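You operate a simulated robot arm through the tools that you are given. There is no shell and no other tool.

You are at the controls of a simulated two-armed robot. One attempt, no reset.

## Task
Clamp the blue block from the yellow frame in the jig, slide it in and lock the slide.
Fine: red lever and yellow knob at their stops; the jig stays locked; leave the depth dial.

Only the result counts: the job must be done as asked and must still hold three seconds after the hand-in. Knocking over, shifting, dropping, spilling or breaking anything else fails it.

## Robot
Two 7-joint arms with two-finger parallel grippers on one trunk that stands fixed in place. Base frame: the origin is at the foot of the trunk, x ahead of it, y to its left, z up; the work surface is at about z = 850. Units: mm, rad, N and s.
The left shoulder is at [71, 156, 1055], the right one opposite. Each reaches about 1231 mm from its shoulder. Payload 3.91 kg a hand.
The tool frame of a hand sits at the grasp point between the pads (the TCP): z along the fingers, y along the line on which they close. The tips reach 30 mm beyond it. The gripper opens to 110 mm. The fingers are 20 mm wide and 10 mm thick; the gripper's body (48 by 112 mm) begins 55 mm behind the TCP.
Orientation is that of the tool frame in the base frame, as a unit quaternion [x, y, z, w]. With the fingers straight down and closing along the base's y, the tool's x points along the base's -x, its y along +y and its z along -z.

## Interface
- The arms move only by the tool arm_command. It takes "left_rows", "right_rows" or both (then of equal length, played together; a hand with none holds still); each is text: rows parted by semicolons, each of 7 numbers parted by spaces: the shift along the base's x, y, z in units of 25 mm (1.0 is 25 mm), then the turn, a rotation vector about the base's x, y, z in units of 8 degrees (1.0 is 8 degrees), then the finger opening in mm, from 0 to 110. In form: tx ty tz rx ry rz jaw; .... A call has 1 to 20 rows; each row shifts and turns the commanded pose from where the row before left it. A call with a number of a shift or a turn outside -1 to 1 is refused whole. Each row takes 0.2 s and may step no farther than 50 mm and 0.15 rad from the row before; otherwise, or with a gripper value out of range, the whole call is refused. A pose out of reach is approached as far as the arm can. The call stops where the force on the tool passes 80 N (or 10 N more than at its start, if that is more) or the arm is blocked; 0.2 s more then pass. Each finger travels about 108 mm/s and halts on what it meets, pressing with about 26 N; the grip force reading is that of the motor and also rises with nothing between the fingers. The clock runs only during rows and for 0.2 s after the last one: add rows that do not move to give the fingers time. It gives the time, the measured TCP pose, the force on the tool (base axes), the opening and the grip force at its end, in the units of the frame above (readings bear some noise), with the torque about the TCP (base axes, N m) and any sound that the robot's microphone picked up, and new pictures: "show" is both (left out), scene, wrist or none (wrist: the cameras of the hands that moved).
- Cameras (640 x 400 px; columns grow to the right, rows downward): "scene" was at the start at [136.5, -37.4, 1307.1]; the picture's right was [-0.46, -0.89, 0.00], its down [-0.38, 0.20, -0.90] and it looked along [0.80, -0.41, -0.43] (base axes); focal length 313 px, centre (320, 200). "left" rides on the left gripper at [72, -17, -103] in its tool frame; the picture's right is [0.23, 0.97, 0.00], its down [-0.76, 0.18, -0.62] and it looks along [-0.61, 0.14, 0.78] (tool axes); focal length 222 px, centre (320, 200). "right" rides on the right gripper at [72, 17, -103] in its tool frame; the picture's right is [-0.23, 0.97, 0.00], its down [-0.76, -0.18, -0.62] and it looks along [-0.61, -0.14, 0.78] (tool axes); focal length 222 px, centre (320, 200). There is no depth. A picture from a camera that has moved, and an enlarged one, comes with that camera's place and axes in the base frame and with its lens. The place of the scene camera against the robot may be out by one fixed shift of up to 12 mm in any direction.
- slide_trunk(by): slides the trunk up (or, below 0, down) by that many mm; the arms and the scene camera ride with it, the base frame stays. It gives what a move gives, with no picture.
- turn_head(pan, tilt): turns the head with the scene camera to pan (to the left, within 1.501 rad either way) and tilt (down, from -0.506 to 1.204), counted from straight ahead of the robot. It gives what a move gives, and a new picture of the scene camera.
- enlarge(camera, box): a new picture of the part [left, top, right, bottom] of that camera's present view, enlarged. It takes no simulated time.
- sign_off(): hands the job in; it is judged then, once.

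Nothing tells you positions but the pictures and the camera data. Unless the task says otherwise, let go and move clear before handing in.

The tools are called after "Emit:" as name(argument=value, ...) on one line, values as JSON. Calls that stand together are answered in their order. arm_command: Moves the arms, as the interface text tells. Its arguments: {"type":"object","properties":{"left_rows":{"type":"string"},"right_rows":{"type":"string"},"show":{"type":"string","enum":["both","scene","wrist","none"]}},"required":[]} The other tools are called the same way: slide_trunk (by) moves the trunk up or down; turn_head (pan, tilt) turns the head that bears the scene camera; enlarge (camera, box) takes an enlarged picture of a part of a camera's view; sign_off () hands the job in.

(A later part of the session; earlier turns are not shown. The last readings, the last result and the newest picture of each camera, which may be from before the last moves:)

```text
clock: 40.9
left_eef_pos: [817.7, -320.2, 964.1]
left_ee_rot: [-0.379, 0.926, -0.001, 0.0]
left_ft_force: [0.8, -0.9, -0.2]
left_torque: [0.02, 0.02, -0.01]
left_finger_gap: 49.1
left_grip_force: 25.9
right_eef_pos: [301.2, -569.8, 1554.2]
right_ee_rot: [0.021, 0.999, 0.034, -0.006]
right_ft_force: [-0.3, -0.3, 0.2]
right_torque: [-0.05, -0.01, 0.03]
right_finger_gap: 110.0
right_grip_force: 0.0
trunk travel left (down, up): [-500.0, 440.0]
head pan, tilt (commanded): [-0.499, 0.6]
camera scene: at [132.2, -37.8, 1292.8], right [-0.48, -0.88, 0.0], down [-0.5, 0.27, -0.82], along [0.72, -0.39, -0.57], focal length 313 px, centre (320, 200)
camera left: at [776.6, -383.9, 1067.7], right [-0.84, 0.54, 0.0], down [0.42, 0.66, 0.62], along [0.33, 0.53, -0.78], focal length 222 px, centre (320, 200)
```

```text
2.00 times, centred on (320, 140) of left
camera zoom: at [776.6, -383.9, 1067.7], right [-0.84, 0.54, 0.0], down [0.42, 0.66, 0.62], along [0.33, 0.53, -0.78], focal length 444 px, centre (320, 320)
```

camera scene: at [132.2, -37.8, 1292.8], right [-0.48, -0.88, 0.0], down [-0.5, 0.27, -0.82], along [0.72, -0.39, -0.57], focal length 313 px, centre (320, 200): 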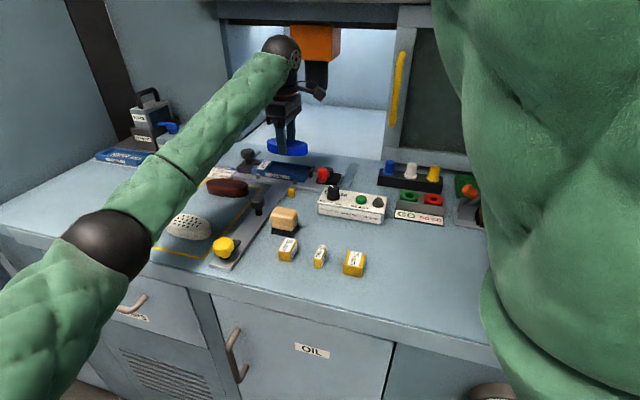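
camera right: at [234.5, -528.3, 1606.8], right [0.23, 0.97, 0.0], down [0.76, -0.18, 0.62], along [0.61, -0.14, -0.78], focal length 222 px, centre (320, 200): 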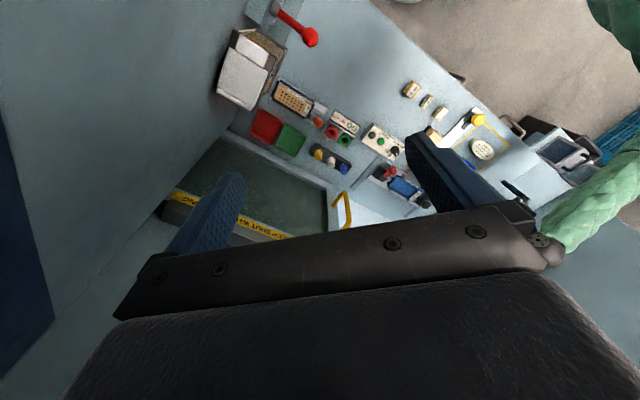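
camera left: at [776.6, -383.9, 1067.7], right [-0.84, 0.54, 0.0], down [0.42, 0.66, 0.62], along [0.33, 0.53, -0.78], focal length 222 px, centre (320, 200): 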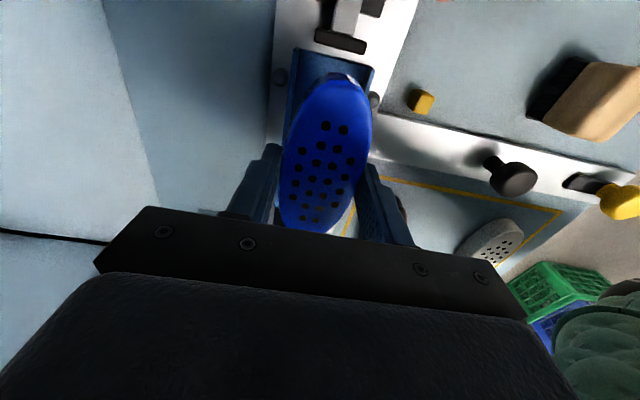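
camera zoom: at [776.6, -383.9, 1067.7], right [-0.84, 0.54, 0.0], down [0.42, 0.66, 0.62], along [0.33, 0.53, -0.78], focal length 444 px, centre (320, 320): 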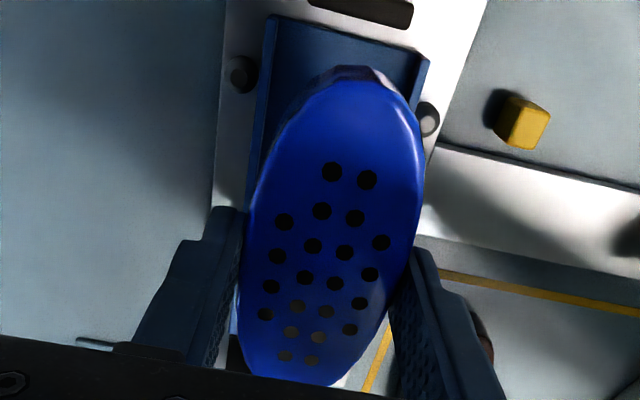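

Block hangs straight over the pocket: axis 44.8° against 44.5°, offsets within 2-3 mm. I'll trim that and lower to just above the walls.

Emit:
arm_command(left_rows="-0.04 -0.1 0 0 0 0 40; 0 0 -0.4 0 0 0 40; 0 0 -0.5 0 0 0 40; 0 0 -0.5 0 0 0 40; 0 0 -0.4 0 0 0 40; 0 0 -0.1 0 0 0 40", show="both")

Emit:
enlarge(camera="scene", box=[220, 110, 360, 205])

Emit:
enlarge(camera="left", box=[200, 40, 440, 240])

```text
clock: 42.3
left_eef_pos: [814.9, -323.4, 917.8]
left_ee_rot: [-0.379, 0.925, -0.001, 0.001]
left_ft_force: [-0.1, 0.0, -0.3]
left_torque: [0.02, -0.01, 0.0]
left_finger_gap: 49.2
left_grip_force: 26.1
right_eef_pos: [300.9, -570.0, 1553.1]
right_ee_rot: [0.021, 0.999, 0.034, -0.005]
right_ft_force: [-0.6, -0.1, 0.3]
right_torque: [0.0, -0.03, 0.02]
right_finger_gap: 110.1
right_grip_force: 0.1
trunk travel left (down, up): [-500.0, 440.0]
head pan, tilt (commanded): [-0.499, 0.6]
camera scene: at [132.1, -37.7, 1292.8], right [-0.48, -0.88, 0.0], down [-0.5, 0.27, -0.82], along [0.72, -0.39, -0.57], focal length 313 px, centre (320, 200)
camera left: at [776.0, -386.3, 1021.4], right [-0.84, 0.54, 0.0], down [0.42, 0.66, 0.62], along [0.33, 0.53, -0.78], focal length 222 px, centre (320, 200)
```

scene: 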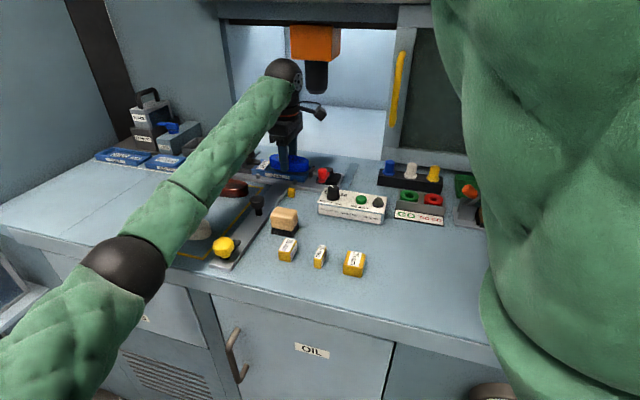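
left: 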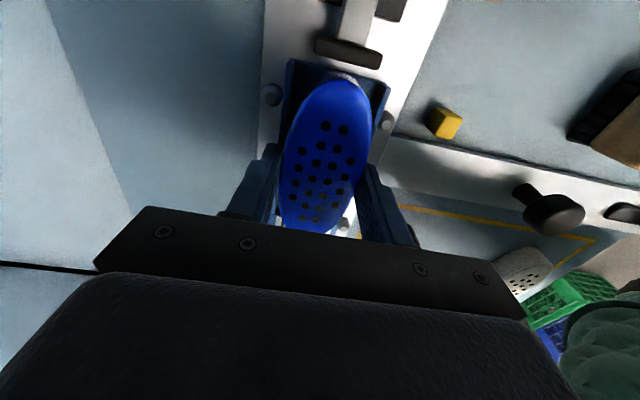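

```text
4.21 times, centred on (290, 158) of scene
camera zoom: at [132.1, -37.7, 1292.8], right [-0.48, -0.88, 0.0], down [-0.5, 0.27, -0.82], along [0.72, -0.39, -0.57], focal length 1317 px, centre (446, 379)
```

zoom: 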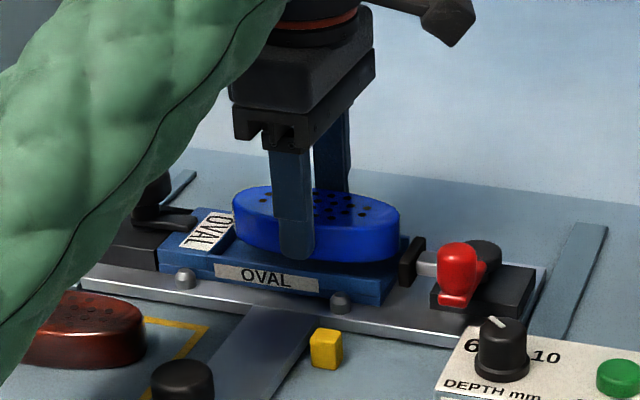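

```text
2.00 times, centred on (320, 140) of left
camera zoom: at [776.0, -386.3, 1021.4], right [-0.84, 0.54, 0.0], down [0.42, 0.66, 0.62], along [0.33, 0.53, -0.78], focal length 444 px, centre (320, 320)
```

zoom: 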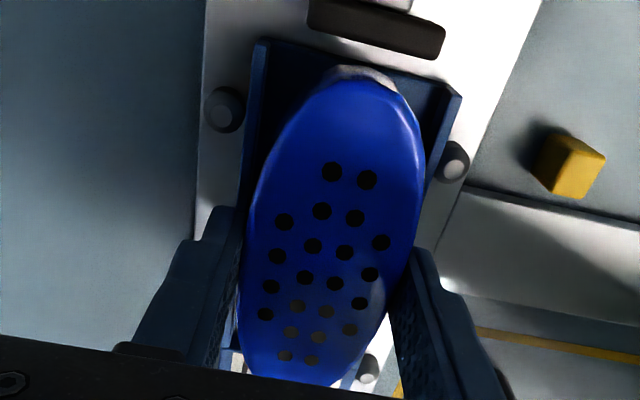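

The block is in line with the pocket. Lowering gently in small steps with force checks.

Emit:
arm_command(left_rows="0 0 -0.08 0 0 0 40; 0 0 -0.08 0 0 0 40; 0 0 0 0 0 0 40", show="none")

Emit:
arm_command(left_rows="0 0 -0.06 0 0 0 40; 0 0 -0.06 0 0 0 40; 0 0 0 0 0 0 40", show="both")

Emit:
enlarge(camera="scene", box=[250, 130, 340, 195])

Emit:
enlarge(camera="left", box=[220, 30, 420, 155])

```text
clock: 43.1
left_eef_pos: [815.4, -324.1, 914.4]
left_ee_rot: [-0.379, 0.925, -0.001, 0.001]
left_ft_force: [0.3, 0.2, -0.6]
left_torque: [-0.03, -0.03, -0.03]
left_finger_gap: 49.0
left_grip_force: 26.0
right_eef_pos: [302.0, -569.9, 1553.9]
right_ee_rot: [0.021, 0.999, 0.035, -0.005]
right_ft_force: [-0.7, -0.4, -1.0]
right_torque: [0.02, -0.01, 0.0]
right_finger_gap: 109.8
right_grip_force: 0.1
trunk travel left (down, up): [-500.0, 440.0]
head pan, tilt (commanded): [-0.499, 0.6]
```

```text
clock: 43.9
left_eef_pos: [815.5, -324.8, 910.5]
left_ee_rot: [-0.379, 0.926, 0.0, 0.0]
left_ft_force: [-0.1, 0.0, -1.8]
left_torque: [0.02, -0.03, 0.03]
left_finger_gap: 48.8
left_grip_force: 26.0
right_eef_pos: [301.1, -570.7, 1553.4]
right_ee_rot: [0.022, 0.999, 0.034, -0.006]
right_ft_force: [-0.3, -0.3, 0.3]
right_torque: [0.02, 0.03, -0.01]
right_finger_gap: 109.9
right_grip_force: 0.1
trunk travel left (down, up): [-500.0, 440.0]
head pan, tilt (commanded): [-0.499, 0.6]
camera scene: at [132.1, -37.8, 1292.8], right [-0.48, -0.88, 0.0], down [-0.5, 0.27, -0.82], along [0.72, -0.39, -0.57], focal length 313 px, centre (320, 200)
camera left: at [775.4, -386.4, 1014.1], right [-0.84, 0.54, 0.0], down [0.42, 0.66, 0.62], along [0.33, 0.53, -0.78], focal length 222 px, centre (320, 200)
```

scene: 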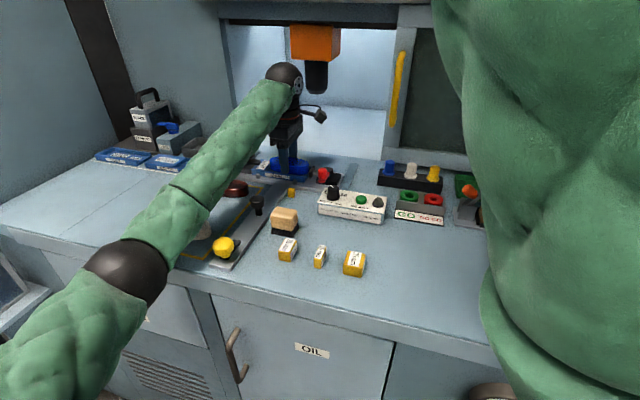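
left: 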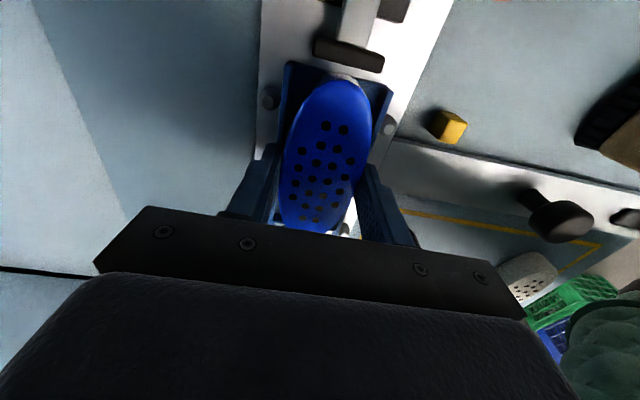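

```text
6.15 times, centred on (295, 162) of scene
camera zoom: at [132.1, -37.8, 1292.8], right [-0.48, -0.88, 0.0], down [-0.5, 0.27, -0.82], along [0.72, -0.39, -0.57], focal length 1925 px, centre (474, 431)
```

zoom: 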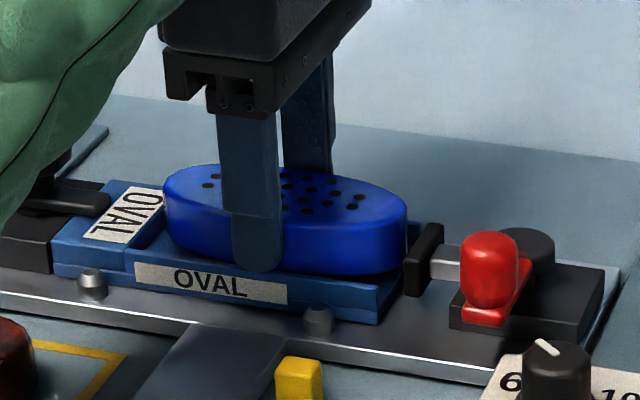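

```text
3.20 times, centred on (320, 92) of left
camera zoom: at [775.4, -386.4, 1014.1], right [-0.84, 0.54, 0.0], down [0.42, 0.66, 0.62], along [0.33, 0.53, -0.78], focal length 711 px, centre (320, 544)
```

zoom: 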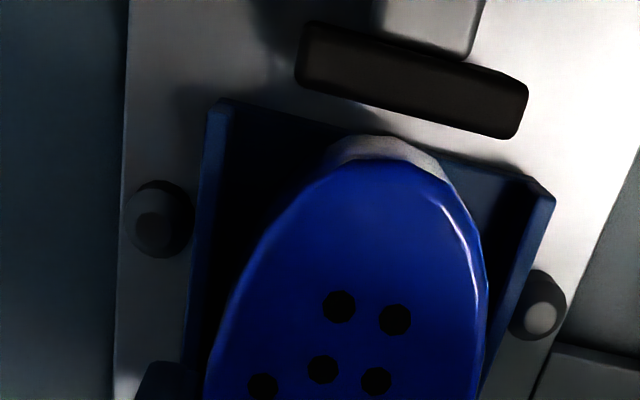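

No contact yet; block ends are clear of stop and jaw. A bit lower still.

Emit:
arm_command(left_rows="0 0 -0.05 0 0 0 40; 0 0 0 0 0 0 40", show="none")

Emit:
arm_command(left_rows="0 0 -0.05 0 0 0 40; 0 0 0 0 0 0 40", show="none")

```text
clock: 44.5
left_eef_pos: [814.5, -323.2, 909.5]
left_ee_rot: [-0.379, 0.925, -0.001, 0.0]
left_ft_force: [-0.2, 0.1, 0.8]
left_torque: [0.04, -0.01, 0.01]
left_finger_gap: 49.1
left_grip_force: 26.3
right_eef_pos: [299.6, -569.9, 1552.9]
right_ee_rot: [0.021, 0.999, 0.034, -0.006]
right_ft_force: [-0.3, -0.1, 0.1]
right_torque: [0.01, -0.01, -0.03]
right_finger_gap: 110.0
right_grip_force: 0.0
trunk travel left (down, up): [-500.0, 440.0]
head pan, tilt (commanded): [-0.499, 0.6]
```

```text
clock: 45.1
left_eef_pos: [815.7, -323.8, 909.6]
left_ee_rot: [-0.378, 0.926, -0.002, 0.0]
left_ft_force: [6.1, -1.8, 11.3]
left_torque: [0.06, -0.03, -0.02]
left_finger_gap: 48.8
left_grip_force: 26.0
right_eef_pos: [300.4, -570.1, 1553.4]
right_ee_rot: [0.022, 0.999, 0.034, -0.006]
right_ft_force: [1.0, 0.6, 0.7]
right_torque: [0.0, 0.0, -0.03]
right_finger_gap: 110.1
right_grip_force: 0.1
trunk travel left (down, up): [-500.0, 440.0]
head pan, tilt (commanded): [-0.499, 0.6]
```

A light 11 N contact: fingertips have most likely reached the wall tops. Let me look before releasing.

Emit:
enlarge(camera="scene", box=[260, 145, 340, 195])

Emit:
enlarge(camera="left", box=[240, 40, 400, 240])

```text
8.00 times, centred on (300, 170) of scene
camera zoom: at [131.7, -37.6, 1293.0], right [-0.48, -0.88, 0.0], down [-0.5, 0.27, -0.82], along [0.72, -0.39, -0.57], focal length 2502 px, centre (480, 440)
```

zoom: 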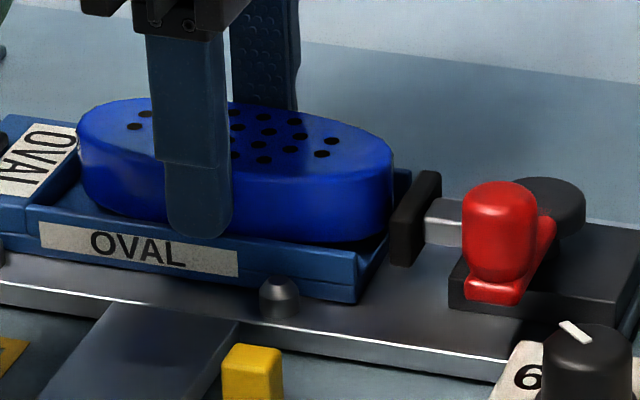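

```text
2.00 times, centred on (320, 140) of left
camera zoom: at [775.3, -386.3, 1012.7], right [-0.84, 0.54, 0.0], down [0.42, 0.66, 0.62], along [0.34, 0.53, -0.78], focal length 444 px, centre (320, 320)
```

zoom: 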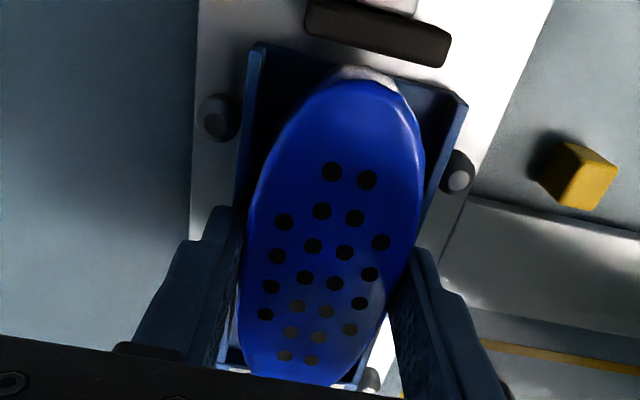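

Fingertips rest on the wall tops with the block already between the walls. I'll ease up slightly and open gently so the block settles the last few millimetres.

Emit:
arm_command(left_rows="0 0 0.03 0 0 0 40; 0 0 0 0 0 0 50; 0 0 0 0 0 0 53; 0 0 0 0 0 0 57; 0 0 0 0 0 0 60; 0 0 0 0 0 0 60", show="both")

Emit:
enlarge(camera="scene", box=[260, 145, 340, 195])

Emit:
enlarge(camera="left", box=[220, 20, 420, 220])

```text
clock: 46.5
left_eef_pos: [814.1, -324.8, 909.7]
left_ee_rot: [-0.378, 0.926, 0.0, 0.0]
left_ft_force: [0.0, -2.4, 5.5]
left_torque: [0.01, 0.14, 0.02]
left_finger_gap: 59.1
left_grip_force: 0.1
right_eef_pos: [300.7, -571.8, 1554.3]
right_ee_rot: [0.021, 0.999, 0.034, -0.006]
right_ft_force: [-1.2, -0.2, -0.2]
right_torque: [-0.01, 0.0, 0.01]
right_finger_gap: 109.6
right_grip_force: 0.0
trunk travel left (down, up): [-500.0, 440.0]
head pan, tilt (commanded): [-0.499, 0.6]
camera scene: at [131.7, -37.8, 1292.8], right [-0.48, -0.88, 0.0], down [-0.5, 0.27, -0.82], along [0.72, -0.4, -0.57], focal length 313 px, centre (320, 200)
camera left: at [774.6, -387.3, 1012.8], right [-0.84, 0.54, 0.0], down [0.42, 0.66, 0.62], along [0.33, 0.53, -0.78], focal length 222 px, centre (320, 200)
```

scene: 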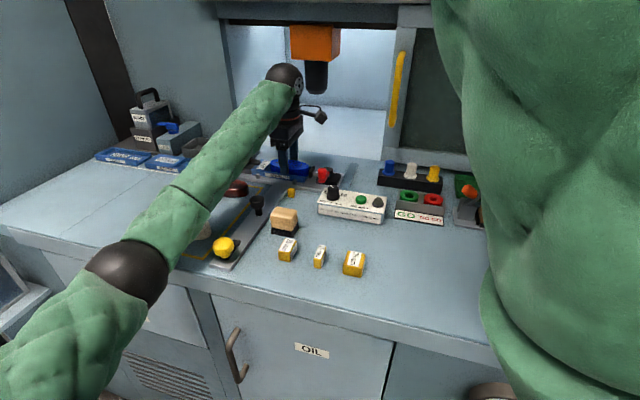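
left: 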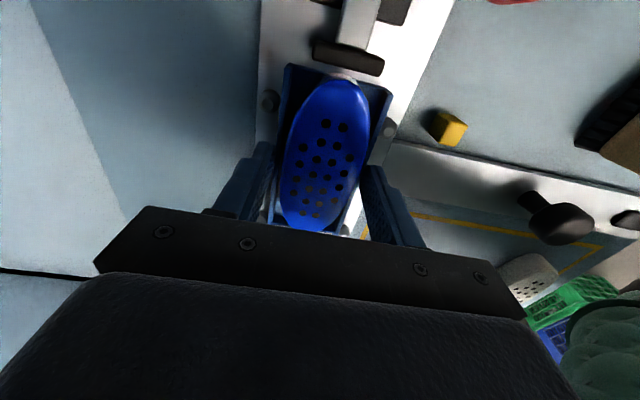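

```text
8.00 times, centred on (300, 170) of scene
camera zoom: at [131.7, -37.8, 1292.8], right [-0.48, -0.88, 0.0], down [-0.5, 0.27, -0.82], along [0.72, -0.4, -0.57], focal length 2502 px, centre (480, 440)
```

zoom: 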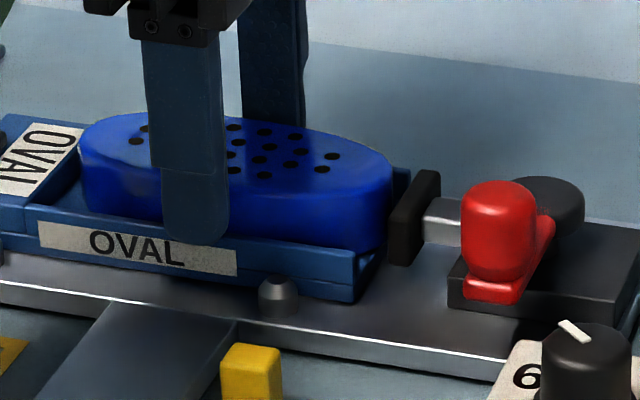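

```text
2.00 times, centred on (320, 120) of left
camera zoom: at [774.6, -387.3, 1012.8], right [-0.84, 0.54, 0.0], down [0.42, 0.66, 0.62], along [0.33, 0.53, -0.78], focal length 444 px, centre (320, 360)
```

zoom: 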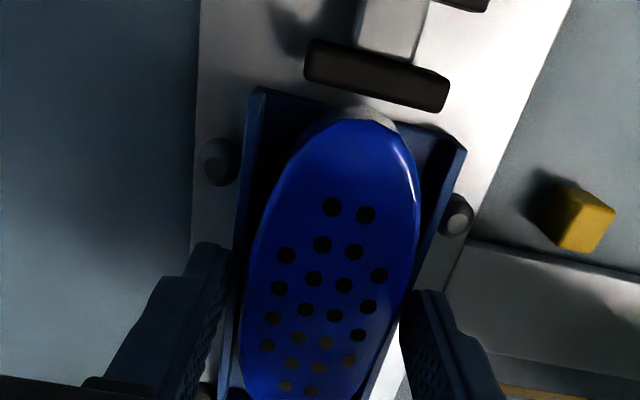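

The block has dropped into the pocket. Lifting straight up to inspect.

Emit:
arm_command(left_rows="0 0 0.1 0 0 0 62; 0 0 0.4 0 0 0 66; 0 0 0.8 0 0 0 66; 0 0 0.8 0 0 0 66; 0 0 0.8 0 0 0 66", show="wrist")

Emit:
enlarge(camera="left", box=[220, 0, 420, 200])

Emit:
enlarge(camera="scene", box=[235, 145, 345, 210])

```text
clock: 47.7
left_eef_pos: [813.7, -324.0, 981.8]
left_ee_rot: [-0.378, 0.926, 0.0, 0.0]
left_ft_force: [-0.3, 0.2, -1.0]
left_torque: [-0.02, 0.0, 0.02]
left_finger_gap: 65.9
left_grip_force: 0.0
right_eef_pos: [300.4, -572.1, 1552.8]
right_ee_rot: [0.021, 0.999, 0.034, -0.006]
right_ft_force: [-0.1, 0.6, -0.3]
right_torque: [0.01, -0.02, 0.0]
right_finger_gap: 110.1
right_grip_force: 0.1
trunk travel left (down, up): [-500.0, 440.0]
head pan, tilt (commanded): [-0.499, 0.6]
camera left: at [775.0, -385.8, 1085.2], right [-0.84, 0.54, 0.0], down [0.42, 0.66, 0.62], along [0.33, 0.53, -0.78], focal length 222 px, centre (320, 200)
```

left: 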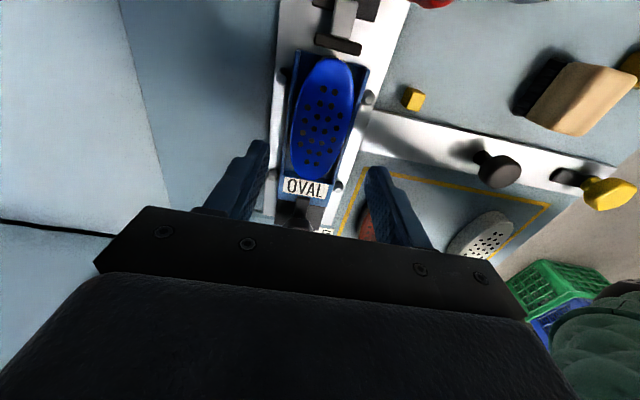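

```text
2.00 times, centred on (320, 100) of left
camera zoom: at [775.0, -385.8, 1085.2], right [-0.84, 0.54, 0.0], down [0.42, 0.66, 0.62], along [0.33, 0.53, -0.78], focal length 444 px, centre (320, 400)
```

zoom: 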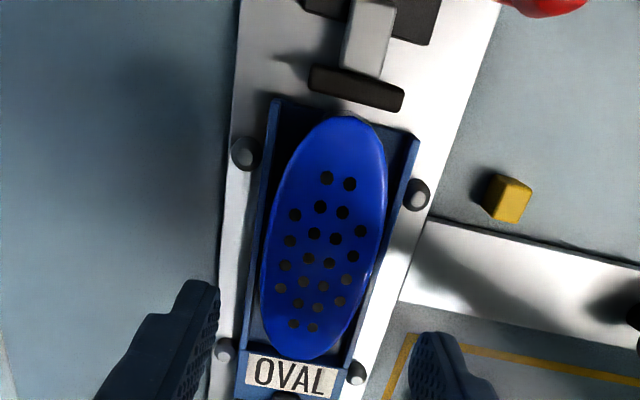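

```text
5.82 times, centred on (290, 178) of scene
camera zoom: at [131.6, -37.6, 1292.8], right [-0.48, -0.88, 0.0], down [-0.5, 0.27, -0.82], along [0.72, -0.4, -0.57], focal length 1820 px, centre (494, 331)
```

zoom: 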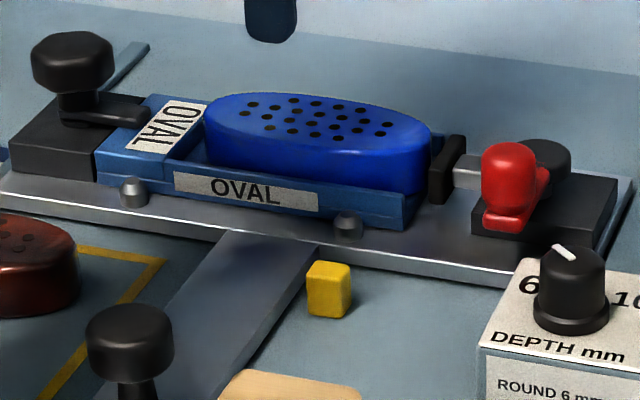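

The block is seated in the pocket with only about 6 mm total play, so no spacer can or need go in with this insert. Next is the red lever: pivot at about (740,-397), knob at (708,-364.5), pointing toward the robot side. I'll close the fingers and come down beside the knob on the jaw side.

Emit:
arm_command(left_rows="-0.4 -0.1 0 0 0 0 30; -0.8 -0.18 0 0 0 0 0; -0.8 -0.18 0 0 0 0 0; -0.8 -0.18 0 0 0 0 0; -0.56 -0.12 0 0 0 0 0; 0 0 0 0 0 0 0", show="wrist")

Emit:
enlarge(camera="left", box=[240, 0, 480, 200])

Emit:
enlarge(camera="scene", box=[260, 120, 400, 220])

```text
clock: 49.1
left_eef_pos: [731.5, -342.1, 980.4]
left_ee_rot: [-0.378, 0.926, 0.0, 0.001]
left_ft_force: [0.6, 0.6, -1.0]
left_torque: [0.0, 0.01, -0.01]
left_finger_gap: 0.1
left_grip_force: 26.3
right_eef_pos: [301.9, -569.5, 1554.2]
right_ee_rot: [0.021, 0.999, 0.034, -0.005]
right_ft_force: [-0.5, -0.5, 0.3]
right_torque: [0.01, 0.0, 0.02]
right_finger_gap: 110.1
right_grip_force: 0.1
trunk travel left (down, up): [-500.0, 440.0]
head pan, tilt (commanded): [-0.499, 0.6]
camera left: at [692.1, -405.1, 1083.9], right [-0.84, 0.54, 0.0], down [0.42, 0.66, 0.62], along [0.33, 0.53, -0.78], focal length 222 px, centre (320, 200)
```

left: 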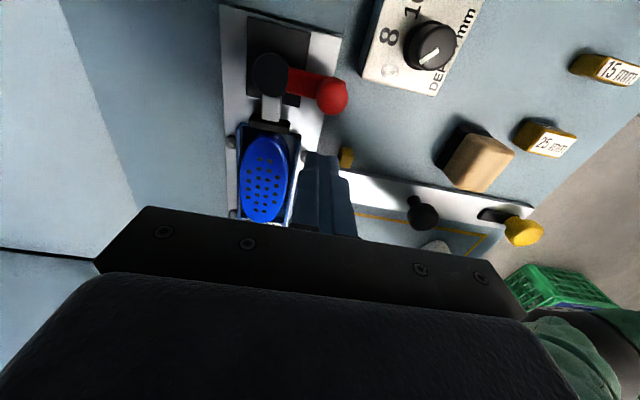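

```text
2.00 times, centred on (360, 100) of left
camera zoom: at [692.1, -405.1, 1083.9], right [-0.84, 0.54, 0.0], down [0.42, 0.66, 0.62], along [0.33, 0.53, -0.78], focal length 444 px, centre (240, 400)
```

zoom: 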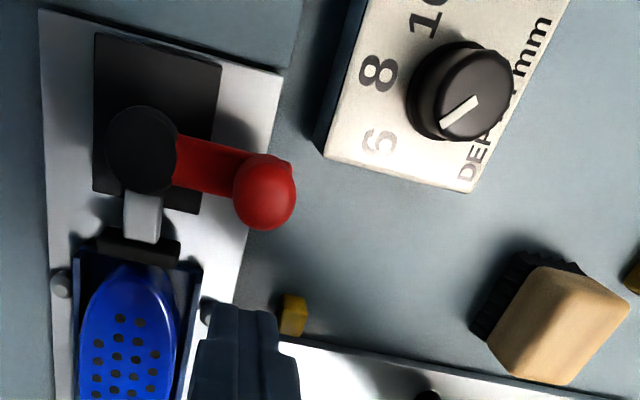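

```text
4.00 times, centred on (330, 170) of scene
camera zoom: at [132.2, -37.7, 1292.8], right [-0.48, -0.88, 0.0], down [-0.5, 0.27, -0.82], along [0.72, -0.39, -0.57], focal length 1251 px, centre (280, 320)
```

zoom: 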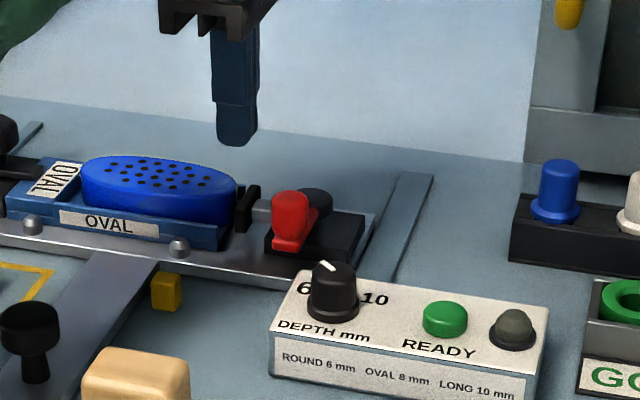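

The view confirms the knob at (708,-365) and its pivot on the jig axis; the base plate extends away from the pocket, so the lever likely swings outward. Fingers closed, descending beside the knob.

Emit:
arm_command(left_rows="0 0 -0.8 0 0 0 0; 0 0 -0.8 0 0 0 0; 0 0 -0.7 0 0 0 0; 0 0 -0.44 0 0 0 0; 0 0 0 0 0 0 0", show="both")

Emit:
enlarge(camera="left", box=[240, 40, 440, 200])

Emit:
enlarge(camera="scene", box=[260, 120, 400, 220])

```text
clock: 50.3
left_eef_pos: [732.8, -341.8, 912.9]
left_ee_rot: [-0.379, 0.925, 0.0, 0.0]
left_ft_force: [0.2, -0.2, 0.1]
left_torque: [0.0, 0.02, 0.0]
left_finger_gap: 0.1
left_grip_force: 26.2
right_eef_pos: [300.6, -569.4, 1553.6]
right_ee_rot: [0.021, 0.999, 0.034, -0.006]
right_ft_force: [-0.3, -0.7, -0.1]
right_torque: [0.01, -0.04, 0.0]
right_finger_gap: 110.1
right_grip_force: 0.0
trunk travel left (down, up): [-500.0, 440.0]
head pan, tilt (commanded): [-0.499, 0.6]
camera scene: at [132.0, -37.7, 1292.8], right [-0.48, -0.88, 0.0], down [-0.5, 0.27, -0.82], along [0.72, -0.39, -0.57], focal length 313 px, centre (320, 200)
camera left: at [691.5, -404.6, 1016.5], right [-0.84, 0.54, 0.0], down [0.42, 0.66, 0.62], along [0.33, 0.53, -0.78], focal length 222 px, centre (320, 200)
```

scene: 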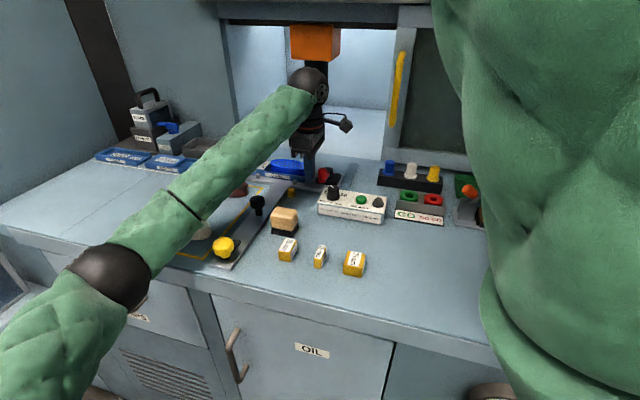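
left: 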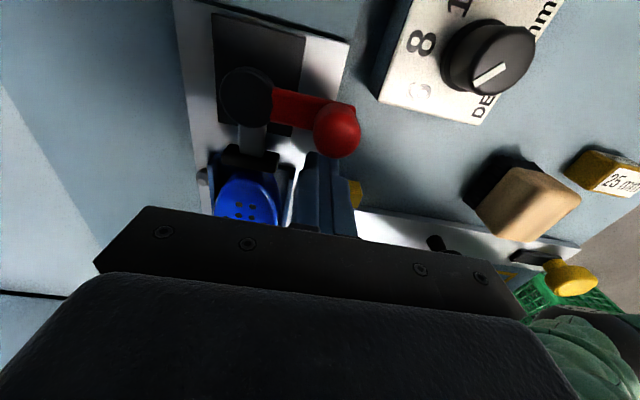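

```text
2.50 times, centred on (340, 120) of left
camera zoom: at [691.5, -404.6, 1016.5], right [-0.84, 0.54, 0.0], down [0.42, 0.66, 0.62], along [0.33, 0.53, -0.78], focal length 555 px, centre (270, 400)
```

zoom: 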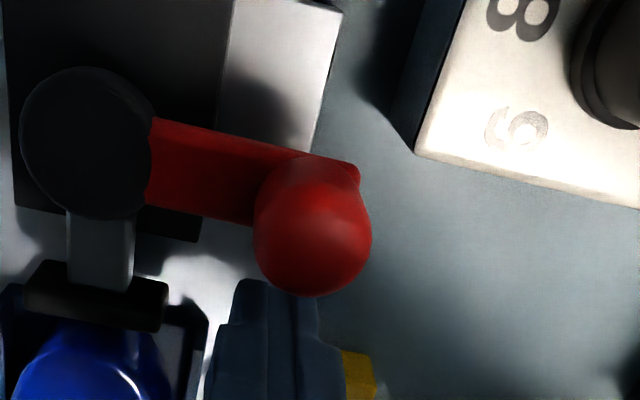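

```text
4.00 times, centred on (330, 170) of scene
camera zoom: at [132.0, -37.7, 1292.8], right [-0.48, -0.88, 0.0], down [-0.5, 0.27, -0.82], along [0.72, -0.39, -0.57], focal length 1251 px, centre (280, 320)
```

zoom: 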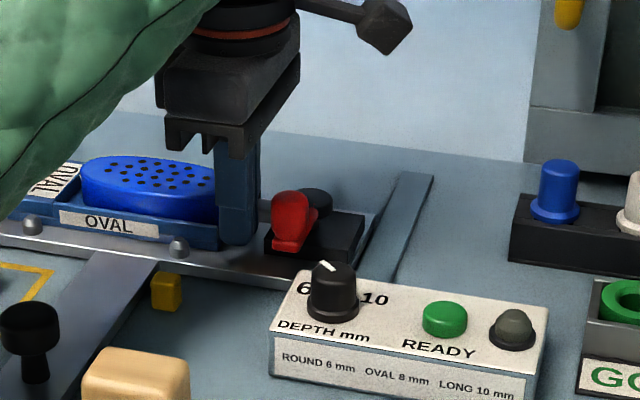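

The closed fingers stand beside the knob. I'll push it outward (away from the pocket) in small steps and watch the force.

Emit:
arm_command(left_rows="-0.15 -0.147 0 0 0 0 0; -0.15 -0.147 0 0 0 0 0; 0 0 0 0 0 0 0", show="none")

Emit:
arm_command(left_rows="-0.08 -0.08 0 0 0 0 0; -0.08 -0.08 0 0 0 0 0; 0 0 0 0 0 0 0", show="wrist")

```text
clock: 51.1
left_eef_pos: [722.0, -350.1, 913.2]
left_ee_rot: [-0.379, 0.926, 0.0, 0.001]
left_ft_force: [0.2, -0.3, 0.4]
left_torque: [0.03, 0.04, -0.01]
left_finger_gap: 0.0
left_grip_force: 25.7
right_eef_pos: [299.3, -570.5, 1553.3]
right_ee_rot: [0.021, 0.999, 0.033, -0.005]
right_ft_force: [0.0, -0.6, -0.2]
right_torque: [0.01, 0.0, 0.03]
right_finger_gap: 110.1
right_grip_force: 0.0
trunk travel left (down, up): [-500.0, 440.0]
head pan, tilt (commanded): [-0.499, 0.6]
```

```text
clock: 51.9
left_eef_pos: [720.4, -355.4, 912.9]
left_ee_rot: [-0.379, 0.926, 0.0, 0.001]
left_ft_force: [-0.6, 0.8, 0.3]
left_torque: [-0.04, 0.0, 0.03]
left_finger_gap: 0.0
left_grip_force: 25.5
right_eef_pos: [301.2, -569.9, 1552.2]
right_ee_rot: [0.021, 0.999, 0.034, -0.006]
right_ft_force: [-0.8, -0.2, 0.1]
right_torque: [-0.02, 0.01, 0.0]
right_finger_gap: 109.7
right_grip_force: 0.1
trunk travel left (down, up): [-500.0, 440.0]
head pan, tilt (commanded): [-0.499, 0.6]
camera left: at [680.1, -416.8, 1016.4], right [-0.84, 0.54, 0.0], down [0.42, 0.66, 0.62], along [0.33, 0.53, -0.78], focal length 222 px, centre (320, 200)
```

left: 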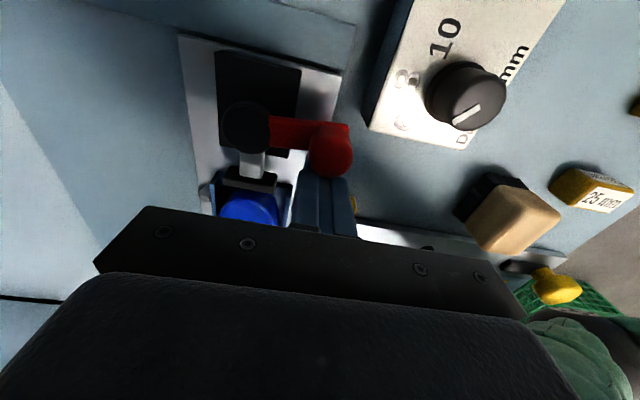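

The lever turns freely this way (almost no force). I'll follow its arc around the pivot, turning the hand along, pausing to check.

Emit:
arm_command(left_rows="-0.15 -0.06 0.1 0 0 0.47 0; -0.15 -0.06 0.1 0 0 0.47 0; -0.15 -0.19 0 0 0 0.47 0; -0.15 -0.19 0 0 0 0.47 0; 0 0 0 0 0 0 0", show="both")

Emit:
enlarge(camera="left", box=[200, 40, 400, 200])

Emit:
enlarge(camera="scene", box=[260, 120, 400, 220])

```text
clock: 53.1
left_eef_pos: [704.1, -367.0, 917.5]
left_ee_rot: [-0.497, 0.868, -0.001, -0.001]
left_ft_force: [0.5, 0.7, -0.4]
left_torque: [0.01, -0.05, 0.03]
left_finger_gap: 0.0
left_grip_force: 26.3
right_eef_pos: [300.2, -570.3, 1554.2]
right_ee_rot: [0.02, 0.999, 0.034, -0.005]
right_ft_force: [-0.5, -0.3, 0.3]
right_torque: [-0.02, 0.01, 0.0]
right_finger_gap: 109.9
right_grip_force: 0.1
trunk travel left (down, up): [-500.0, 440.0]
head pan, tilt (commanded): [-0.499, 0.6]
camera scene: at [132.1, -37.7, 1292.8], right [-0.48, -0.88, 0.0], down [-0.5, 0.27, -0.82], along [0.72, -0.39, -0.57], focal length 313 px, centre (320, 200)
camera left: at [682.0, -437.7, 1020.8], right [-0.95, 0.3, 0.0], down [0.23, 0.75, 0.62], along [0.19, 0.59, -0.78], focal length 222 px, centre (320, 200)
```

scene: 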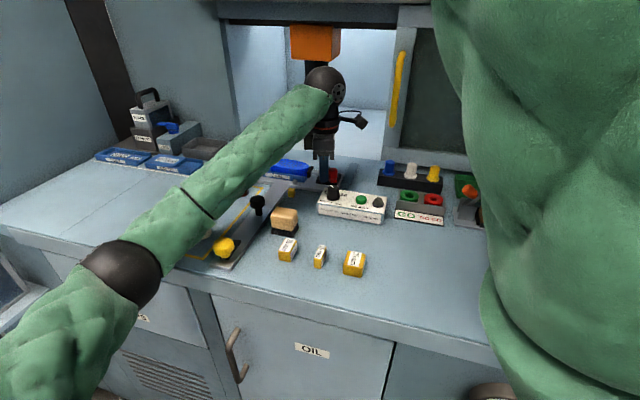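
left: 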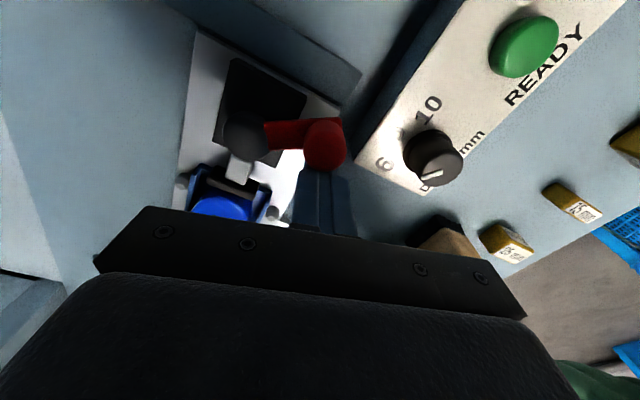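

```text
2.50 times, centred on (300, 120) of left
camera zoom: at [682.0, -437.7, 1020.8], right [-0.95, 0.3, 0.0], down [0.23, 0.75, 0.62], along [0.19, 0.59, -0.78], focal length 555 px, centre (370, 400)
```

zoom: 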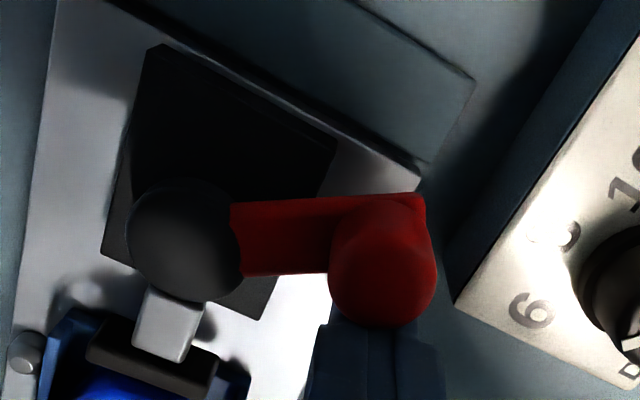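

```text
4.00 times, centred on (330, 170) of scene
camera zoom: at [132.1, -37.7, 1292.8], right [-0.48, -0.88, 0.0], down [-0.5, 0.27, -0.82], along [0.72, -0.39, -0.57], focal length 1251 px, centre (280, 320)
```

zoom: 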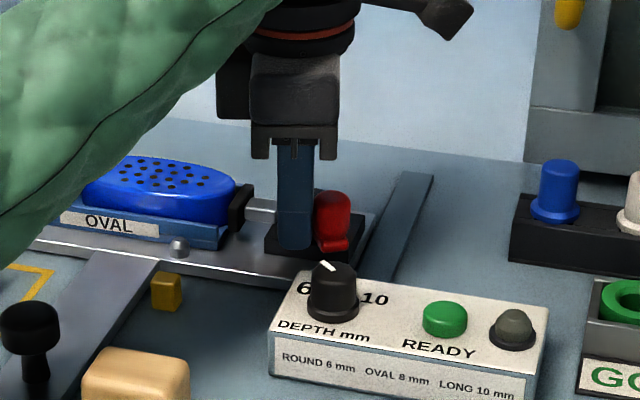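

The lever is swinging outward as expected. Continuing around the arc.

Emit:
arm_command(left_rows="-0.09 -0.21 0 0 0 0.47 0; -0.09 -0.21 0 0 0 0.47 0; -0.03 -0.22 0 0 0 0.47 0; -0.03 -0.22 0 0 0 0.47 0; 0 0 0 0 0 0 0", show="both")

Emit:
enlarge(camera="left", box=[180, 40, 380, 200])

Emit:
enlarge(camera="scene", box=[260, 120, 400, 220])

```text
clock: 54.3
left_eef_pos: [697.5, -388.9, 918.0]
left_ee_rot: [-0.606, 0.796, 0.0, 0.001]
left_ft_force: [-0.8, -0.4, 0.6]
left_torque: [0.01, -0.01, -0.04]
left_finger_gap: 0.0
left_grip_force: 26.1
right_eef_pos: [301.4, -569.3, 1554.4]
right_ee_rot: [0.021, 0.999, 0.034, -0.006]
right_ft_force: [0.0, 0.2, -0.9]
right_torque: [0.0, -0.04, 0.04]
right_finger_gap: 109.9
right_grip_force: 0.2
trunk travel left (down, up): [-500.0, 440.0]
head pan, tilt (commanded): [-0.499, 0.6]
camera scene: at [132.1, -37.6, 1292.8], right [-0.48, -0.88, 0.0], down [-0.5, 0.27, -0.82], along [0.72, -0.39, -0.57], focal length 313 px, centre (320, 200)
camera left: at [695.8, -462.5, 1021.0], right [-1.0, 0.04, 0.0], down [0.03, 0.78, 0.62], along [0.03, 0.62, -0.78], focal length 222 px, centre (320, 200)
```

scene: 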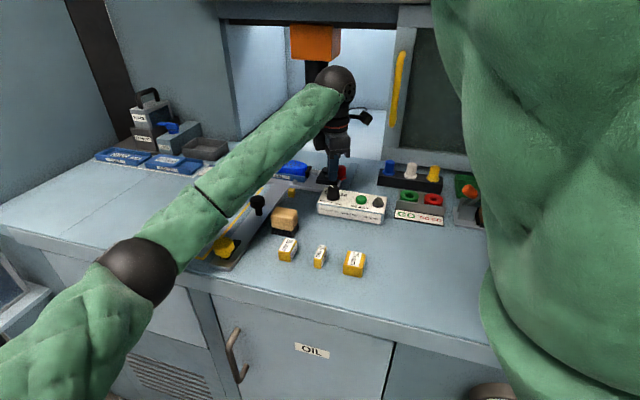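
left: 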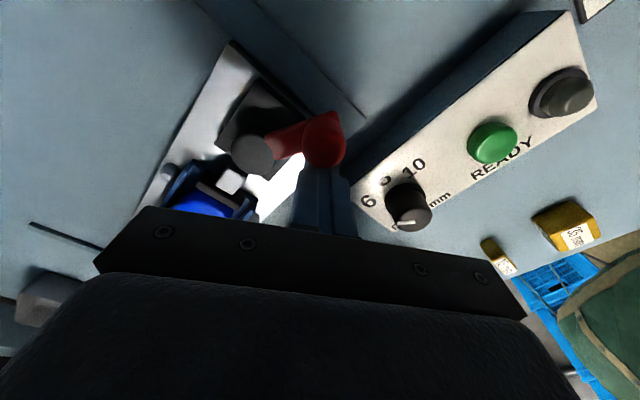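

```text
2.50 times, centred on (280, 120) of left
camera zoom: at [695.8, -462.5, 1021.0], right [-1.0, 0.04, 0.0], down [0.03, 0.78, 0.62], along [0.03, 0.62, -0.78], focal length 555 px, centre (420, 400)
```

zoom: 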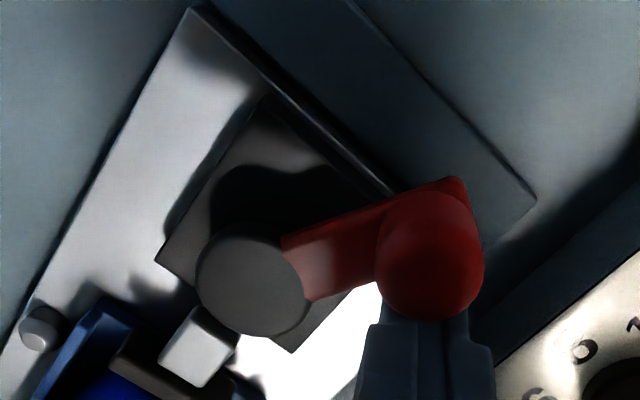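

```text
4.00 times, centred on (330, 170) of scene
camera zoom: at [132.1, -37.6, 1292.8], right [-0.48, -0.88, 0.0], down [-0.5, 0.27, -0.82], along [0.72, -0.39, -0.57], focal length 1251 px, centre (280, 320)
```

zoom: 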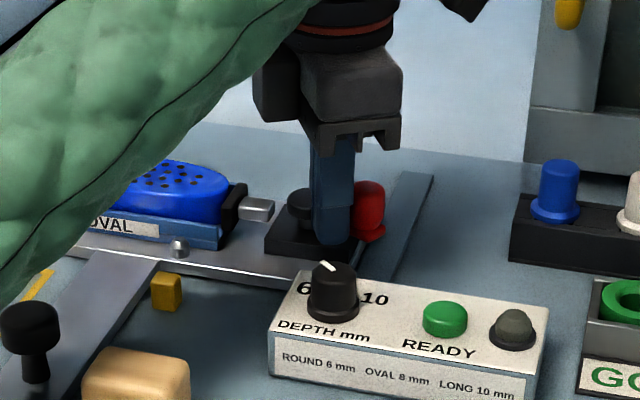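

The jaw has advanced up against the block. Continuing toward the lever's stop, watching the force.

Emit:
arm_command(left_rows="0.03 -0.21 0 0 0 0.47 0; 0.03 -0.21 0 0 0 0.47 0; 0 0 0 0 0 0 0", show="none")

Emit:
arm_command(left_rows="0.08 -0.19 0 0 0 0.47 0; 0.08 -0.19 0 0 0 0.47 0; 0 0 0 0 0 0 0", show="both")

Emit:
enlarge(camera="left", box=[180, 40, 380, 200])

Emit:
enlarge(camera="scene", box=[260, 120, 400, 220])

```text
clock: 55.1
left_eef_pos: [698.9, -398.7, 917.4]
left_ee_rot: [-0.657, 0.754, 0.0, 0.0]
left_ft_force: [0.4, 0.7, -0.3]
left_torque: [-0.01, 0.0, -0.02]
left_finger_gap: 0.2
left_grip_force: 26.4
right_eef_pos: [300.2, -570.2, 1552.0]
right_ee_rot: [0.022, 0.999, 0.035, -0.006]
right_ft_force: [-0.5, -0.2, 0.1]
right_torque: [0.01, 0.01, 0.01]
right_finger_gap: 109.9
right_grip_force: 0.0
trunk travel left (down, up): [-500.0, 440.0]
head pan, tilt (commanded): [-0.499, 0.6]
```

```text
clock: 55.9
left_eef_pos: [704.2, -409.3, 917.4]
left_ee_rot: [-0.704, 0.71, 0.0, -0.001]
left_ft_force: [0.4, 1.6, 0.0]
left_torque: [0.06, -0.01, 0.07]
left_finger_gap: 0.1
left_grip_force: 26.4
right_eef_pos: [300.6, -570.1, 1552.8]
right_ee_rot: [0.021, 0.999, 0.034, -0.005]
right_ft_force: [-0.4, 0.3, -0.7]
right_torque: [0.02, -0.01, 0.01]
right_finger_gap: 110.2
right_grip_force: 0.1
trunk travel left (down, up): [-500.0, 440.0]
head pan, tilt (commanded): [-0.499, 0.6]
camera scene: at [132.1, -37.5, 1292.8], right [-0.48, -0.88, 0.0], down [-0.5, 0.27, -0.82], along [0.72, -0.4, -0.57], focal length 313 px, centre (320, 200)
camera left: at [720.7, -480.8, 1021.0], right [-0.98, -0.22, 0.0], down [-0.17, 0.76, 0.62], along [-0.14, 0.61, -0.78], focal length 222 px, centre (320, 200)
```

scene: 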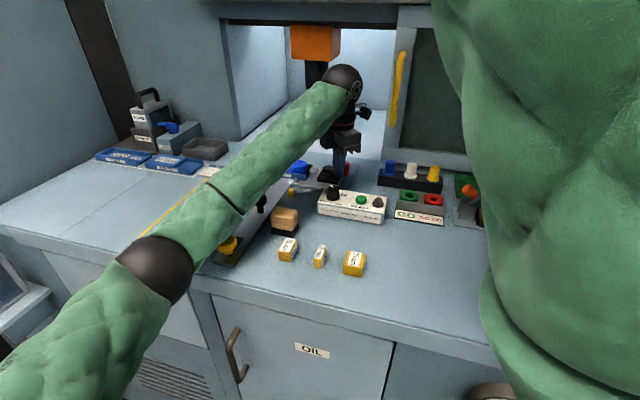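
left: 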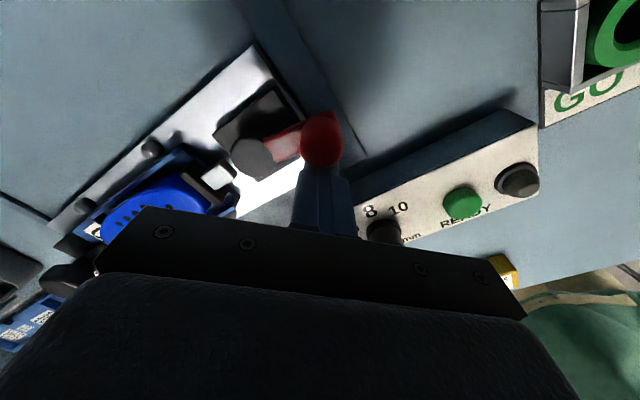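

```text
2.50 times, centred on (280, 120) of left
camera zoom: at [720.7, -480.8, 1021.0], right [-0.98, -0.22, 0.0], down [-0.17, 0.76, 0.62], along [-0.14, 0.61, -0.78], focal length 555 px, centre (420, 400)
```

zoom: 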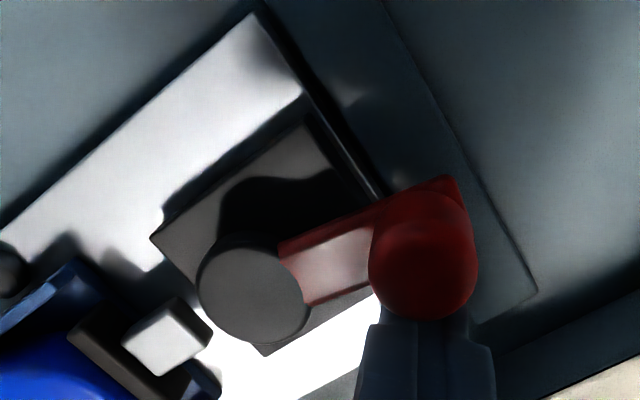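

```text
4.00 times, centred on (330, 170) of scene
camera zoom: at [132.1, -37.5, 1292.8], right [-0.48, -0.88, 0.0], down [-0.5, 0.27, -0.82], along [0.72, -0.4, -0.57], focal length 1251 px, centre (280, 320)
```

zoom: 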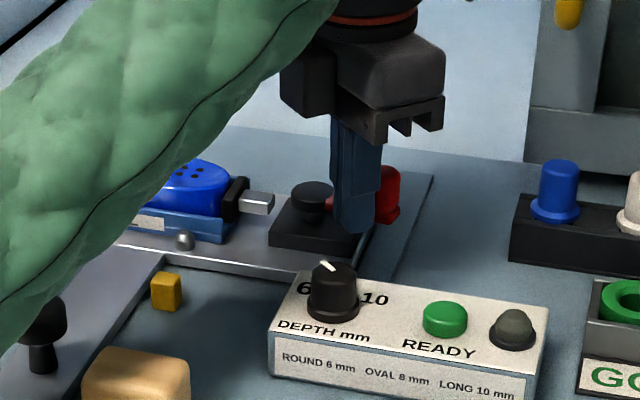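

Low force because the carriage itself has slid about 15 mm along its rails while the lever stands at about 70°. I'll back off, go up, turn the hand back, and then squeeze knob against clamp base with both fingers so no net force acts on the slide.

Emit:
arm_command(left_rows="-0.09 0.09 0 0 0 0 0; -0.05 0.05 0.4 0 0 0 0; 0 0 0.9 0 0 -0.6 0; 0 0 0.9 0 0 -1 0; 0 0 0.4 0 0 -1 0; 0 0 0 0 0 -1 0; -0.3 -0.3 0 0 0 -1 20; -0.3 -0.3 0 0 0 -1 60; 0 0 0 0 0 0 80; 0 0 0 0 0 0 80", show="both")

Emit:
enlarge(camera="left", box=[180, 0, 460, 200])

Emit:
enlarge(camera="scene", box=[230, 120, 370, 220])

```text
clock: 58.1
left_eef_pos: [684.9, -419.5, 983.5]
left_ee_rot: [-0.381, 0.925, 0.0, 0.0]
left_ft_force: [-0.2, 0.5, 0.0]
left_torque: [-0.02, -0.01, -0.04]
left_finger_gap: 79.9
left_grip_force: 0.1
right_eef_pos: [300.1, -570.3, 1553.7]
right_ee_rot: [0.02, 0.999, 0.034, -0.006]
right_ft_force: [0.5, 0.4, 0.4]
right_torque: [-0.02, 0.01, 0.0]
right_finger_gap: 110.1
right_grip_force: 0.1
trunk travel left (down, up): [-500.0, 440.0]
head pan, tilt (commanded): [-0.499, 0.6]
camera scene: at [132.0, -37.9, 1292.8], right [-0.48, -0.88, 0.0], down [-0.5, 0.27, -0.82], along [0.72, -0.39, -0.57], focal length 313 px, centre (320, 200)
camera left: at [645.8, -482.4, 1086.5], right [-0.85, 0.53, 0.0], down [0.42, 0.66, 0.62], along [0.33, 0.53, -0.78], focal length 222 px, centre (320, 200)
```

scene: 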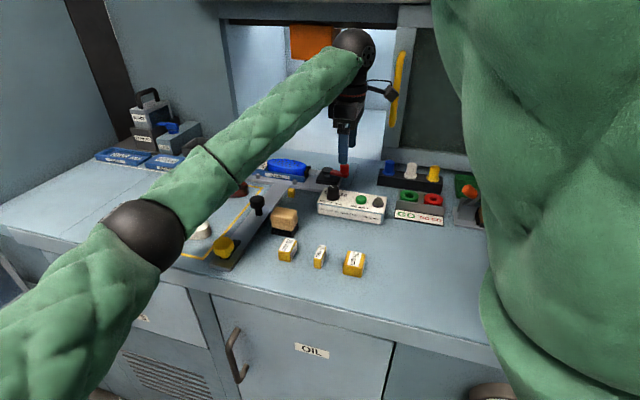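
left: 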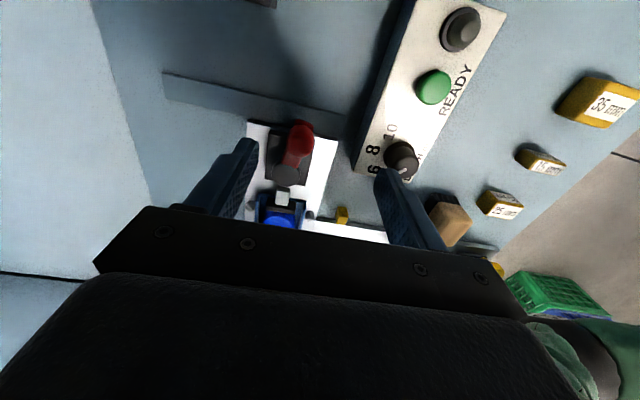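

```text
2.00 times, centred on (320, 100) of left
camera zoom: at [645.8, -482.4, 1086.5], right [-0.85, 0.53, 0.0], down [0.42, 0.66, 0.62], along [0.33, 0.53, -0.78], focal length 444 px, centre (320, 400)
```

zoom: 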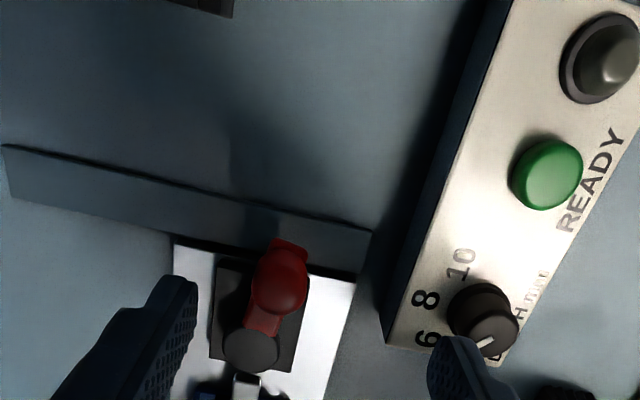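

```text
4.00 times, centred on (300, 170) of scene
camera zoom: at [132.0, -37.9, 1292.8], right [-0.48, -0.88, 0.0], down [-0.5, 0.27, -0.82], along [0.72, -0.39, -0.57], focal length 1251 px, centre (400, 320)
```

zoom: 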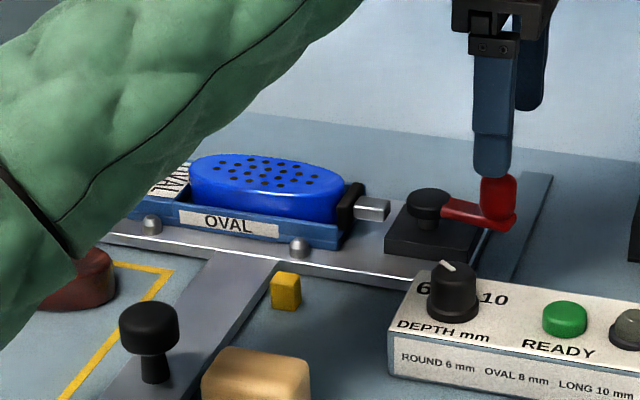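

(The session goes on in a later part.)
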